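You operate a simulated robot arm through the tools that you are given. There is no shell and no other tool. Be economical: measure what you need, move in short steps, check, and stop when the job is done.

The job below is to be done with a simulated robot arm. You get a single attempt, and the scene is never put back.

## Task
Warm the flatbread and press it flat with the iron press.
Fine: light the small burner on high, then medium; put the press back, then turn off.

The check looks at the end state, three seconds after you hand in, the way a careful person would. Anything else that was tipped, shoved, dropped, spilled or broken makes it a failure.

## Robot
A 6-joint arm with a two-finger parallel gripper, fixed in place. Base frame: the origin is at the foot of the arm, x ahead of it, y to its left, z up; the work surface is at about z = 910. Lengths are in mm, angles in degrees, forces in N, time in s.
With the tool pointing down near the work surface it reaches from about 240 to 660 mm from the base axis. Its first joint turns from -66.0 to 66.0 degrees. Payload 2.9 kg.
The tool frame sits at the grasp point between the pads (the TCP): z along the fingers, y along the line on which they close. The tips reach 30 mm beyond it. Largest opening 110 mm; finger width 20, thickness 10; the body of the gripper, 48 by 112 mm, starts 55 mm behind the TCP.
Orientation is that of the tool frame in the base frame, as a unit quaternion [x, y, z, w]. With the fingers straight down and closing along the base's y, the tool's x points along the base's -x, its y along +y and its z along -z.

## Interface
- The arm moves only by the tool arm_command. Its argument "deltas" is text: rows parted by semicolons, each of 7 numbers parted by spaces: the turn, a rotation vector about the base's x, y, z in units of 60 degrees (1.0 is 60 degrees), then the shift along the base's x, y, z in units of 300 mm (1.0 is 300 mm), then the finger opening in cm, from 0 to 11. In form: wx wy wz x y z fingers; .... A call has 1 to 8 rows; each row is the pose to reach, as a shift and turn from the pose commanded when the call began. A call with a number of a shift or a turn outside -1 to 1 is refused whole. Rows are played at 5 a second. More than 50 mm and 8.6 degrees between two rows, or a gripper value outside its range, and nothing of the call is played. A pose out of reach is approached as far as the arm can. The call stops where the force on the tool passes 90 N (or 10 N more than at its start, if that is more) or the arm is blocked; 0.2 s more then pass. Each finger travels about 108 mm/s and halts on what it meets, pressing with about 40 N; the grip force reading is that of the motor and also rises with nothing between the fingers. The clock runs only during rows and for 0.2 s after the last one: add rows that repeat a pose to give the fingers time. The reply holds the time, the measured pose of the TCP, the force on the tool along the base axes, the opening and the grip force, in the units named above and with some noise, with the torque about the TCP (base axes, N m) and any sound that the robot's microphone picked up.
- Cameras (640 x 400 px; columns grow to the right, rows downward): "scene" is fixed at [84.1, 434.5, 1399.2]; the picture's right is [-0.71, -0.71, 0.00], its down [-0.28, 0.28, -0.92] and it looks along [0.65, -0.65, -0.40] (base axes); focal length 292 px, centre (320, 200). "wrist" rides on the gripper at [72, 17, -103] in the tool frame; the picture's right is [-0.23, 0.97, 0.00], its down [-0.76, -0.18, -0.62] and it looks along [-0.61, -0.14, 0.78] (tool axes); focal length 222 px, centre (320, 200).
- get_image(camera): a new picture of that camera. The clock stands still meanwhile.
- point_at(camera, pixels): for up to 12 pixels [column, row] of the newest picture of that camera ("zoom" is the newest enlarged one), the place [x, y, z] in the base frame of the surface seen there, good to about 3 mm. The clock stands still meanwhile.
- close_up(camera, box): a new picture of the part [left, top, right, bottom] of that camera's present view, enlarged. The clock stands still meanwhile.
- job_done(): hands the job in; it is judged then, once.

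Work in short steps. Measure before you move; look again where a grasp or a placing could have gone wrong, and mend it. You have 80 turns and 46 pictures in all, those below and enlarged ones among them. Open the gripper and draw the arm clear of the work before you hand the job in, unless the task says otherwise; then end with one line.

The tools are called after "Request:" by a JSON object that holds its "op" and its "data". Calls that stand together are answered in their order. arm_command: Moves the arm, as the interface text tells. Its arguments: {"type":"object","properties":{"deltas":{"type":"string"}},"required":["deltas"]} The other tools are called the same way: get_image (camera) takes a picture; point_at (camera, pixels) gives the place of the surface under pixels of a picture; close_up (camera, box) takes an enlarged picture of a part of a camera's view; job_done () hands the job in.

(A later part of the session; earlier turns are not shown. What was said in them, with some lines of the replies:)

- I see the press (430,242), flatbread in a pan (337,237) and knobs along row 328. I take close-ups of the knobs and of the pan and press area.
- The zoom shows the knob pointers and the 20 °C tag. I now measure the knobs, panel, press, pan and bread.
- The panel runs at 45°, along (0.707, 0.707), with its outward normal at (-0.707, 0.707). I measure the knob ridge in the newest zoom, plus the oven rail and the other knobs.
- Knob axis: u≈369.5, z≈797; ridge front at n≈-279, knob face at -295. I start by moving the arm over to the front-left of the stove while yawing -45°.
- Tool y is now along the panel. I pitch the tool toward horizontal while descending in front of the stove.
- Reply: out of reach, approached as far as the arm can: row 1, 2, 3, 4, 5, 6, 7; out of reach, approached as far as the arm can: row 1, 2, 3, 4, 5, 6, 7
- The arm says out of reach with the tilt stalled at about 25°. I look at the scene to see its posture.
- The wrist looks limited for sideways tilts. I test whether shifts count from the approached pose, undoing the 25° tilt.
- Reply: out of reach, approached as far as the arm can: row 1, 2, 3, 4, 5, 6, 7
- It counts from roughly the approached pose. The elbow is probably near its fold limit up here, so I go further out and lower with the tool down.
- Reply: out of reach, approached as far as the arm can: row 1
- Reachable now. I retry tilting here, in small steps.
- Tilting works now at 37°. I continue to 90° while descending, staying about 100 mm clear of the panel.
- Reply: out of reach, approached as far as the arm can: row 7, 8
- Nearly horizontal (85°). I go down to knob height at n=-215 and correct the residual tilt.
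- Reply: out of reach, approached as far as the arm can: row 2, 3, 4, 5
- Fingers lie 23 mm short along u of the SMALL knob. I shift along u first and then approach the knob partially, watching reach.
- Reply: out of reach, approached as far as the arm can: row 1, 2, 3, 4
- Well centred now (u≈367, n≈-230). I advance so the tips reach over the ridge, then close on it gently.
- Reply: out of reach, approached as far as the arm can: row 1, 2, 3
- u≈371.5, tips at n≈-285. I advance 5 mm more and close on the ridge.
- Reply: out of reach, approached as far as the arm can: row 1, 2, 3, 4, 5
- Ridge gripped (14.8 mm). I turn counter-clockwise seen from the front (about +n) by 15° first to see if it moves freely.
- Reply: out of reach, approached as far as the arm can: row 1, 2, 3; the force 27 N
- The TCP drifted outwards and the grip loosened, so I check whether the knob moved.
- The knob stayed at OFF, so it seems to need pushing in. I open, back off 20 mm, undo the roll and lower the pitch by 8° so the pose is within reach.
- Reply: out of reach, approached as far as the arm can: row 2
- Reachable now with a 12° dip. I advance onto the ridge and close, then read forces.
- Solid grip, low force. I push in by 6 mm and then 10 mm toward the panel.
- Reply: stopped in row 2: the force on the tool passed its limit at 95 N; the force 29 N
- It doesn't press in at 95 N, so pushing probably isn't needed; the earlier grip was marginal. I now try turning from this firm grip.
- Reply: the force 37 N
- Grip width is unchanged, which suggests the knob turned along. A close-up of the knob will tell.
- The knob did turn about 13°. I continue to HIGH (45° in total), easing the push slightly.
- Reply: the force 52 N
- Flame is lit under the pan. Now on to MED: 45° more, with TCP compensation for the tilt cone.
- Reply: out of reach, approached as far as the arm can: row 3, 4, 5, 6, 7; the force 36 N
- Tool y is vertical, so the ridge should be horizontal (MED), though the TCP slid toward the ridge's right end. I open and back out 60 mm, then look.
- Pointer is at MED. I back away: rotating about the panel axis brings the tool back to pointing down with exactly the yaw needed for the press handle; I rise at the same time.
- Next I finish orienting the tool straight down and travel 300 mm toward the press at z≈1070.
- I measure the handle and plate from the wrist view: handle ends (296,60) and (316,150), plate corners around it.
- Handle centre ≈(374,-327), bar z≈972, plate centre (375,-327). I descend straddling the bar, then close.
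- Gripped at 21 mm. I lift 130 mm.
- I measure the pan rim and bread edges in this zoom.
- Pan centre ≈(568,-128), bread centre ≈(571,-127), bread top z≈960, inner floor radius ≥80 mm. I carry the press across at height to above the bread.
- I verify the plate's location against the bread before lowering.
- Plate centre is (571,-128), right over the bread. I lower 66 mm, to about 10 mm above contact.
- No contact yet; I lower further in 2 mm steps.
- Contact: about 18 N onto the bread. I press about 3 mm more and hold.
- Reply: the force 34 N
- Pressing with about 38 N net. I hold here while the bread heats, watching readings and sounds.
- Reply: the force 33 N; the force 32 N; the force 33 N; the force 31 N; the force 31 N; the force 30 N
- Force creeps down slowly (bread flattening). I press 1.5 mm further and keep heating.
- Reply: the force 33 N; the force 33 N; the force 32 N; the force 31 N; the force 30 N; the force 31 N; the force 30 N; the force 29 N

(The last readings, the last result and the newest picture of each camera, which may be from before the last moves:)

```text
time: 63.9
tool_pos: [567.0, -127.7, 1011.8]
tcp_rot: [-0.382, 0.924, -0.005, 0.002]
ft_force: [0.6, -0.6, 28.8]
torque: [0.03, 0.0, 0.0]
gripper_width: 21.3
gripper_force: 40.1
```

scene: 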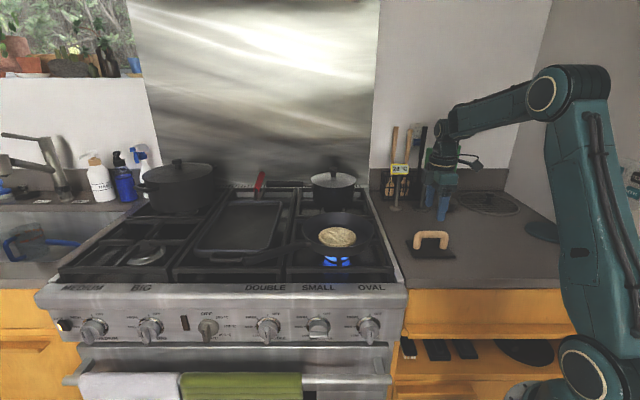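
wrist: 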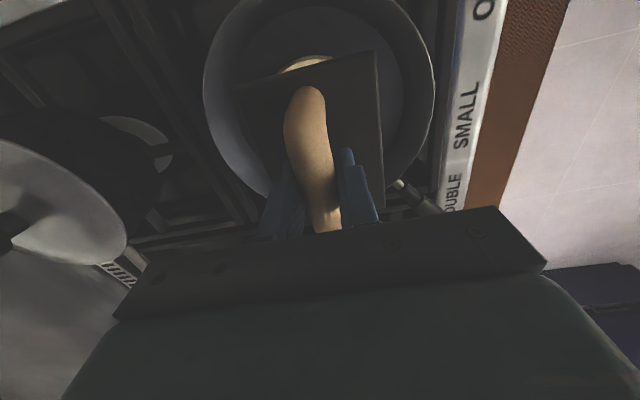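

Still creeping down slowly. I add another 3 mm of press and hold again for a while.

Request:
{"op": "arm_command", "data": {"deltas": "0 0 0 0 0 -0.005 1;0 0 0 0 0 -0.01 1;0 0 0 0 0 -0.01 1;0 0 0 0 0 -0.01 1;0 0 0 0 0 -0.01 1;0 0 0 0 0 -0.01 1;0 0 0 0 0 -0.01 1;0 0 0 0 0 -0.01 1"}}

Request:
{"op": "arm_command", "data": {"deltas": "0 0 0 0 0 0 1;0 0 0 0 0 0 1;0 0 0 0 0 0 1;0 0 0 0 0 0 1;0 0 0 0 0 0 1;0 0 0 0 0 0 1;0 0 0 0 0 0 1;0 0 0 0 0 0 1"}}

Request:
{"op": "arm_command", "data": {"deltas": "0 0 0 0 0 0 1;0 0 0 0 0 0 1;0 0 0 0 0 0 1;0 0 0 0 0 0 1;0 0 0 0 0 0 1;0 0 0 0 0 0 1;0 0 0 0 0 0 1;0 0 0 0 0 0 1"}}

Request:
{"op": "arm_command", "data": {"deltas": "0 0 0 0 0 0 1;0 0 0 0 0 0 1;0 0 0 0 0 0 1;0 0 0 0 0 0 1;0 0 0 0 0 0 1;0 0 0 0 0 0 1;0 0 0 0 0 0 1;0 0 0 0 0 0 1"}}

Request:
{"op": "close_up", "data": {"camera": "scene", "box": [290, 190, 390, 260]}}

```text
time: 65.7
tool_pos: [568.9, -128.1, 1010.8]
tcp_rot: [-0.381, 0.924, -0.006, 0.004]
ft_force: [-3.1, 0.4, 39.4]
torque: [-0.09, 0.03, -0.01]
gripper_width: 21.1
gripper_force: 40.4
```

```text
time: 67.5
tool_pos: [569.4, -128.9, 1009.5]
tcp_rot: [-0.381, 0.924, -0.006, 0.003]
ft_force: [-0.2, 0.4, 38.2]
torque: [0.1, -0.1, 0.01]
gripper_width: 21.3
gripper_force: 40.0
```

```text
time: 69.3
tool_pos: [569.1, -128.1, 1010.3]
tcp_rot: [-0.382, 0.924, -0.006, 0.004]
ft_force: [0.1, 0.1, 37.6]
torque: [0.03, -0.03, 0.01]
gripper_width: 21.4
gripper_force: 40.3
```

```text
time: 71.1
tool_pos: [569.1, -127.8, 1009.7]
tcp_rot: [-0.381, 0.924, -0.006, 0.003]
ft_force: [-0.4, -0.5, 37.7]
torque: [0.01, -0.04, 0.0]
gripper_width: 21.4
gripper_force: 39.6
```

```text
5.71 times, centred on (340, 225) of scene
```

zoom: 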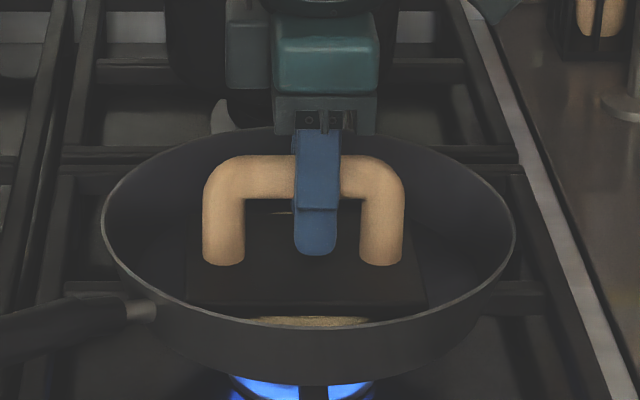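

I lift the press 80 mm to inspect the bread.

Request:
{"op": "arm_command", "data": {"deltas": "0 0 0 0 0 0.02 1;0 0 0 0 0 0.05 1;0 0 0 0 0 0.12 1;0 0 0 0 0 0.2 1;0 0 0 0 0 0.29 1;0 0 0 0 0 0.29 1"}}

Request:
{"op": "close_up", "data": {"camera": "scene", "box": [280, 160, 440, 260]}}

```text
time: 72.5
tool_pos: [568.9, -126.1, 1093.3]
tcp_rot: [-0.382, 0.924, -0.002, -0.001]
ft_force: [0.3, -0.2, -5.5]
torque: [-0.02, 0.03, 0.03]
gripper_width: 21.5
gripper_force: 40.2
```

```text
4.00 times, centred on (360, 210) of scene
```

zoom: 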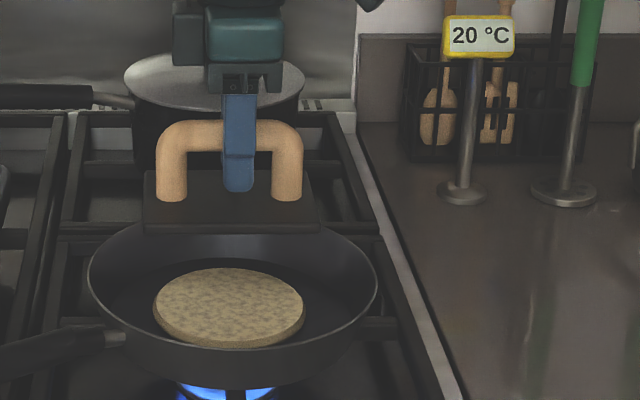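

The bread's bumps are gone: it is flat and lightly toasted, and it keeps warming while I return the press. I carry the press back along the same path.

Request:
{"op": "arm_command", "data": {"deltas": "0 0 0 -0.1 -0.102 0.005 1;0 0 0 -0.21 -0.215 0.005 1;0 0 0 -0.32 -0.328 0.005 1;0 0 0 -0.43 -0.441 0.005 1;0 0 0 -0.54 -0.554 0.005 1;0 0 0 -0.648 -0.665 0.005 1;0 0 0 -0.648 -0.665 0.005 1;0 0 0 -0.648 -0.665 0.005 1"}}

Request:
{"op": "arm_command", "data": {"deltas": "0 0 0 0 0 -0.1 1;0 0 0 0 0 -0.2 1;0 0 0 0 0 -0.3 1;0 0 0 0 0 -0.37 1;0 0 0 0 0 -0.39 1;0 0 0 0 0 -0.4 1;0 0 0 0 0 -0.4 1"}}

Request:
{"op": "get_image", "data": {"camera": "scene"}}

```text
time: 74.3
tool_pos: [376.0, -325.7, 1093.3]
tcp_rot: [-0.382, 0.924, -0.003, 0.0]
ft_force: [0.4, 0.2, -4.7]
torque: [0.0, -0.01, 0.01]
gripper_width: 20.9
gripper_force: 40.8
```

```text
time: 75.9
tool_pos: [373.8, -327.1, 973.8]
tcp_rot: [-0.382, 0.924, -0.003, -0.001]
ft_force: [-0.3, 0.5, -6.0]
torque: [-0.01, 0.06, -0.02]
gripper_width: 21.5
gripper_force: 39.9
```

```text
13 pictures are left
```

scene: 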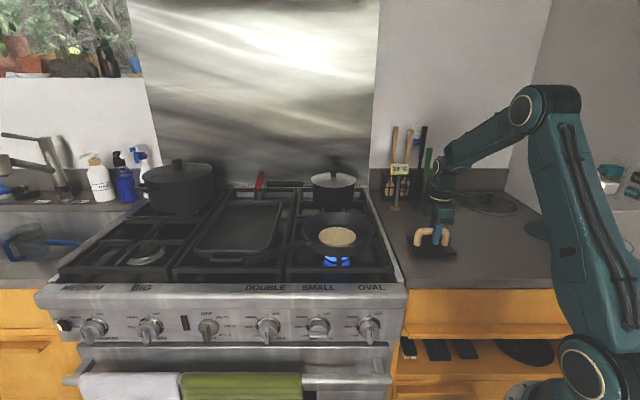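

The press hovers about 10 mm above its old spot. I lower until contact.

Request:
{"op": "arm_command", "data": {"deltas": "0 0 0 0 0 -0.01 1;0 0 0 0 0 -0.02 1;0 0 0 0 0 -0.028 1;0 0 0 0 0 -0.034 1;0 0 0 0 0 -0.034 1"}}

```text
time: 77.1
tool_pos: [372.9, -326.6, 961.5]
tcp_rot: [-0.382, 0.924, -0.003, -0.001]
ft_force: [0.2, -0.9, -5.1]
torque: [-0.04, 0.02, -0.02]
gripper_width: 21.3
gripper_force: 40.1
```

Still hanging (−5 N); I go down in 1 mm steps.

Request:
{"op": "arm_command", "data": {"deltas": "0 0 0 0 0 -0.004 1;0 0 0 0 0 -0.008 1;0 0 0 0 0 -0.008 1"}}

```text
time: 77.9
tool_pos: [373.4, -327.7, 960.1]
tcp_rot: [-0.382, 0.924, -0.003, -0.001]
ft_force: [-1.0, 2.4, 2.2]
torque: [0.45, -0.34, 0.1]
gripper_width: 21.3
gripper_force: 40.1
```

Contact made (force reversed). I release and rise.

Request:
{"op": "arm_command", "data": {"deltas": "0 0 0 0 0 0 4;0 0 0 0 0 0 8;0 0 0 0 0 0 8;0 0 0 0 0 0.1 8;0 0 0 0 0 0.22 8;0 0 0 0 0 0.36 8;0 0 0 0.02 0.1 0.36 8;0 0 0 0.04 0.2 0.36 8"}}

Request:
{"op": "arm_command", "data": {"deltas": "0 0 0 0 0.14 0 6;0 0 0 0 0.28 0 6;0 0 0 0 0.42 0 4;0 0 0 0 0.56 0 4;0 0 0 0 0.7 0 4;0 0 0 0 0.84 0 4;0 0 0 0 0.98 0 4;0 0 0 0 0.98 0 4"}}

Request:
{"op": "get_image", "data": {"camera": "scene"}}

```text
time: 79.7
tool_pos: [386.0, -270.2, 1066.4]
tcp_rot: [-0.382, 0.924, -0.004, -0.001]
ft_force: [-0.1, 0.8, -0.6]
torque: [0.0, -0.02, -0.01]
gripper_width: 80.0
gripper_force: 0.0
```

```text
time: 81.5
tool_pos: [386.7, 29.9, 1067.8]
tcp_rot: [-0.383, 0.924, -0.003, 0.0]
ft_force: [0.0, 0.4, -0.4]
torque: [0.02, 0.05, -0.01]
gripper_width: 39.9
gripper_force: 0.1
```

```text
12 pictures are left
```

scene: 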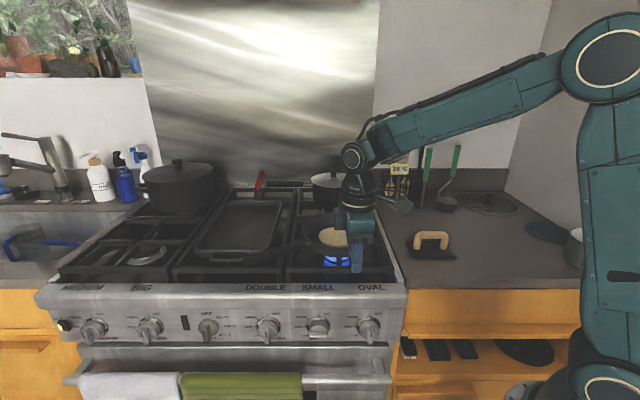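

The press sits in its spot. I now return to the knob, tilting the tool back toward the panel in the vertical-finger orientation.

Request:
{"op": "arm_command", "data": {"deltas": "0 0 0 0.005 0.11 0 4;-0.08 -0.08 0 0.01 0.22 0 4;-0.17 -0.17 0 0.01 0.32 0 4;-0.26 -0.26 0 0.01 0.32 -0.02 4;-0.3535 -0.3535 0 0.01 0.32 -0.02 4;-0.3535 -0.3535 0 0.01 0.32 -0.02 4"}}

Request:
{"op": "arm_command", "data": {"deltas": "-0.08 -0.08 0 -0.005 0 -0.12 4;-0.16 -0.16 0 -0.01 0 -0.24 4;-0.24 -0.24 0 -0.02 0 -0.36 4;-0.32 -0.32 0 -0.03 0 -0.48 4;-0.4 -0.4 0 -0.04 0 -0.6 4;-0.48 -0.48 0 -0.04 0 -0.74 4;-0.542 -0.542 0 -0.04 0 -0.87 4;-0.542 -0.542 0 -0.04 0 -0.87 4"}}

Request:
{"op": "get_image", "data": {"camera": "wrist"}}

```text
time: 82.9
tool_pos: [388.6, 122.9, 1060.3]
tcp_rot: [-0.369, 0.892, -0.242, 0.099]
ft_force: [0.2, 0.3, 0.2]
torque: [0.02, 0.02, 0.0]
gripper_width: 39.9
gripper_force: 0.1
```

```text
time: 84.7
tool_pos: [375.1, 126.3, 800.2]
tcp_rot: [-0.299, 0.727, -0.572, 0.235]
ft_force: [0.2, 0.4, 0.4]
torque: [0.02, 0.02, -0.03]
gripper_width: 40.0
gripper_force: 0.1
```

```text
11 pictures are left
```

wrist: 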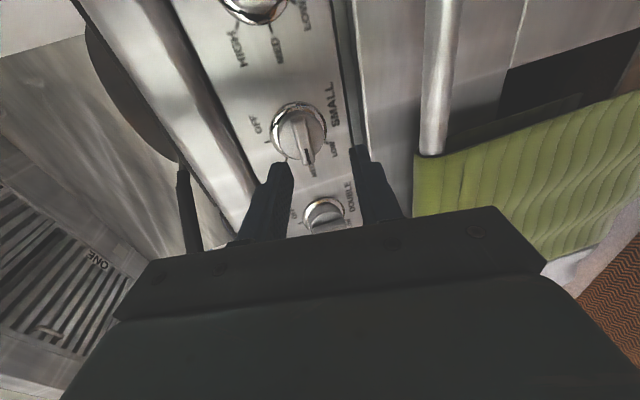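

This pose is fully reachable (13.6° dip, az −45°). I advance to n=-230 centred on the knob.

Request:
{"op": "arm_command", "data": {"deltas": "0 0 0 0.06 0.0 0.005 4;0 0 0 0.11 -0.04 0.01 4;0 0 0 0.163 -0.092 0.013 4;0 0 0 0.163 -0.092 0.013 4"}}

Request:
{"op": "close_up", "data": {"camera": "wrist", "box": [220, 60, 428, 220]}}

```text
time: 85.7
tool_pos: [424.4, 96.2, 805.7]
tcp_rot: [-0.3, 0.727, -0.571, 0.236]
ft_force: [-0.2, -0.4, -0.3]
torque: [0.01, 0.0, 0.01]
gripper_width: 40.1
gripper_force: 0.0
```

```text
2.50 times, centred on (324, 140) of wrist
```

zoom: 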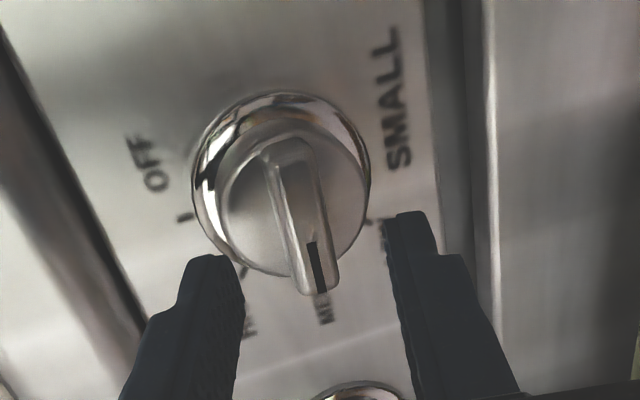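

Ridge lies between the fingers. I advance onto it and close.

Request:
{"op": "arm_command", "data": {"deltas": "0 0 0 0.04 -0.037 -0.003 4;0 0 0 0.081 -0.074 -0.005 4;0 0 0 0.081 -0.074 -0.005 3;0 0 0 0.081 -0.074 -0.005 1;0 0 0 0.081 -0.074 -0.005 1;0 0 0 0.081 -0.074 -0.005 1"}}

```text
time: 87.1
tool_pos: [448.9, 75.8, 807.0]
tcp_rot: [-0.299, 0.723, -0.576, 0.238]
ft_force: [-62.0, 37.4, 42.5]
torque: [-1.81, -1.53, -0.74]
gripper_width: 29.3
gripper_force: 19.0
```

The upper fingertip touched the knob face (70 N). I open, back off 7 mm and close again.

Request:
{"op": "arm_command", "data": {"deltas": "0 0 0 -0.008 0.008 0 4;0 0 0 -0.018 0.018 0.002 4;0 0 0 -0.018 0.018 0.002 4;0 0 0 -0.018 0.018 0.002 2.5;0 0 0 -0.018 0.018 0.002 1;0 0 0 -0.018 0.018 0.002 1;0 0 0 -0.018 0.018 0.002 1"}}

Request:
{"op": "close_up", "data": {"camera": "wrist", "box": [220, 60, 428, 220]}}

```text
time: 88.7
tool_pos: [443.2, 79.5, 801.7]
tcp_rot: [-0.299, 0.729, -0.57, 0.233]
ft_force: [5.2, -3.7, -22.4]
torque: [0.09, 0.08, 0.01]
gripper_width: 16.6
gripper_force: 44.8
```

```text
2.50 times, centred on (324, 140) of wrist
```

zoom: 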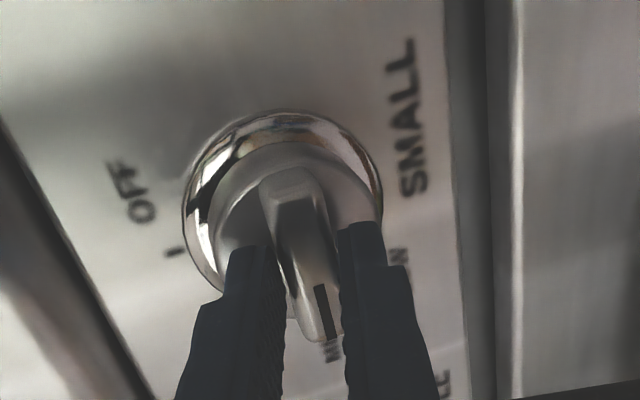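

Gripped (16.6 mm). I now turn clockwise about the tool's own axis by 52° first, so the tool direction stays reachable.

Request:
{"op": "arm_command", "data": {"deltas": "0.085 -0.0865 -0.03 0 0 -0.003 1;0.17 -0.173 -0.06 0 0 -0.004 1;0.255 -0.259 -0.09 0 0 -0.004 1;0.34 -0.346 -0.121 0 0 -0.004 1;0.425 -0.432 -0.151 0 0 -0.004 1;0.51 -0.519 -0.181 0 0 -0.004 1;0.595 -0.605 -0.211 0 0 -0.004 1;0.595 -0.605 -0.211 0 0 -0.004 1"}}

Request:
{"op": "close_up", "data": {"camera": "wrist", "box": [220, 60, 428, 220]}}

```text
time: 90.5
tool_pos: [444.7, 79.5, 802.2]
tcp_rot: [0.055, 0.785, -0.407, 0.464]
ft_force: [-11.1, 26.5, -10.4]
torque: [0.33, 0.14, -0.06]
gripper_width: 15.7
gripper_force: 45.5
```

```text
2.50 times, centred on (324, 140) of wrist
```

zoom: 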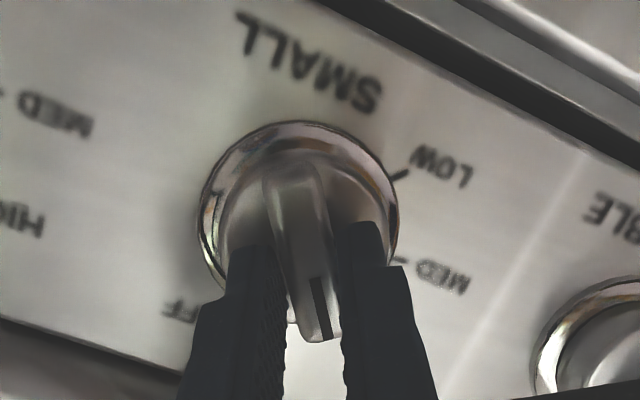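

Knob follows. I turn the remaining ~39° to OFF.

Request:
{"op": "arm_command", "data": {"deltas": "0.075 -0.076 -0.026 0 0 0 1;0.15 -0.152 -0.053 0 0 0 1;0.225 -0.228 -0.079 0 0 0 1;0.3 -0.304 -0.106 0 0 0 1;0.375 -0.38 -0.132 0 0 0 1;0.447 -0.453 -0.157 0 0 0 1;0.447 -0.453 -0.157 0 0 0 1"}}

Request:
{"op": "close_up", "data": {"camera": "wrist", "box": [220, 60, 428, 220]}}

```text
time: 92.1
tool_pos: [445.8, 78.6, 803.1]
tcp_rot: [0.316, 0.72, -0.23, 0.573]
ft_force: [0.1, 19.4, -6.6]
torque: [0.15, 0.15, 0.63]
gripper_width: 14.9
gripper_force: 44.6
```

```text
2.50 times, centred on (324, 140) of wrist
```

zoom: 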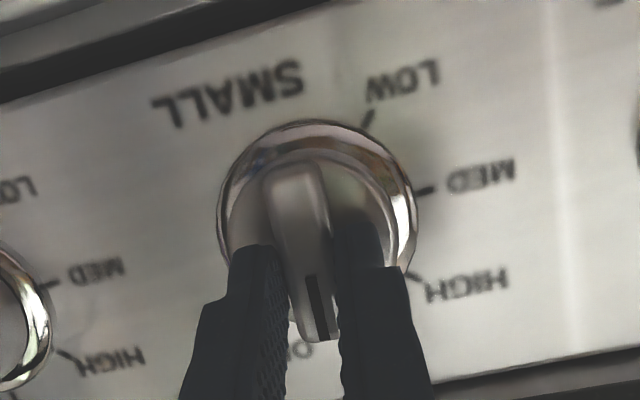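

Pointer is at OFF. I release, back out along the normal, and check knob and flame.

Request:
{"op": "arm_command", "data": {"deltas": "0 0 0 0 0 0 3;0 0 0 0 0 0 4;0 0 0 -0.06 0.06 0 4;0 0 0 -0.13 0.13 0.02 4;0 0 0 -0.18 0.18 0.03 4;0 0 0 -0.18 0.18 0.03 4"}}

Request:
{"op": "get_image", "data": {"camera": "wrist"}}

Request:
{"op": "close_up", "data": {"camera": "scene", "box": [280, 160, 480, 285]}}

```text
time: 93.5
tool_pos: [388.6, 135.4, 813.4]
tcp_rot: [0.315, 0.721, -0.23, 0.573]
ft_force: [0.3, 0.0, 0.0]
torque: [-0.02, 0.04, -0.02]
gripper_width: 39.9
gripper_force: 0.1
```

```text
6 pictures are left
```

wrist: 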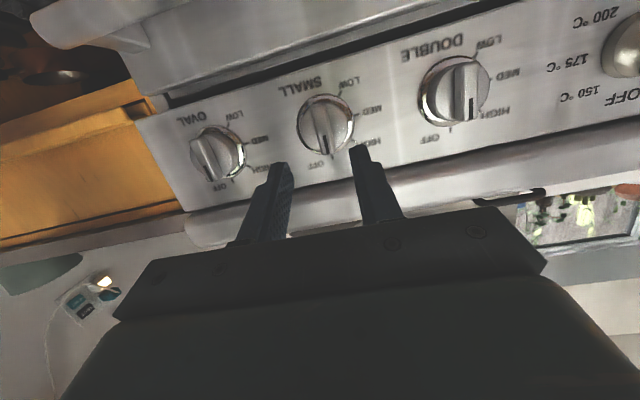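

```text
3.20 times, centred on (380, 222) of scene
```

zoom: 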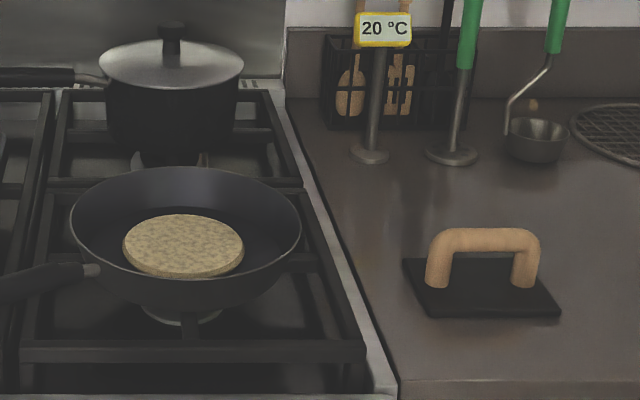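

Flame is out, knob at OFF, press in its spot, bread flat in the pan. I draw the arm up and clear.

Request:
{"op": "arm_command", "data": {"deltas": "0.06 0.06 0 -0.02 0.02 0.1 6;0.14 0.14 0 -0.02 0.02 0.22 6;0.22 0.22 0 -0.02 0.02 0.35 6;0.3 0.3 0 -0.02 0.02 0.48 6;0.38 0.38 0 -0.02 0.02 0.6 8;0.46 0.46 0 -0.02 0.02 0.72 8;0.53 0.53 0 -0.02 0.02 0.83 8"}}

Request:
{"op": "get_image", "data": {"camera": "scene"}}

```text
time: 95.1
tool_pos: [382.8, 140.5, 1059.6]
tcp_rot: [0.383, 0.883, -0.104, 0.248]
ft_force: [0.2, -0.4, 0.1]
torque: [0.01, 0.01, -0.03]
gripper_width: 80.0
gripper_force: 0.1
```

```text
4 pictures are left
```

scene: 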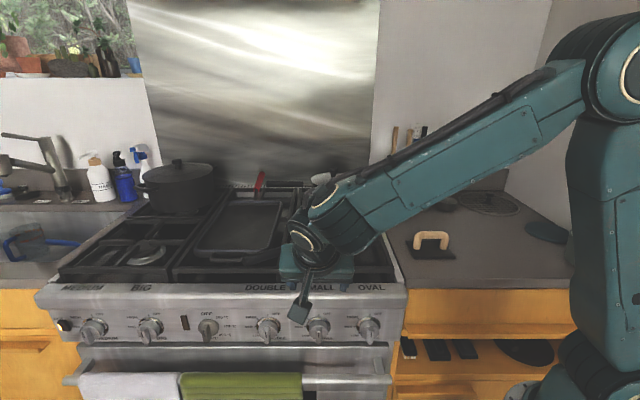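

The arm is clear of the work and the gripper is open; I hand the job in.

Request:
{"op": "job_done", "data": {}}

```text
The job is handed in.
```

The flatbread is pressed flat and lightly toasted after about 70 s over the flame (its temperature was not measured), the press is back in its place, and the small burner was lit on high, turned to medium, then switched off.
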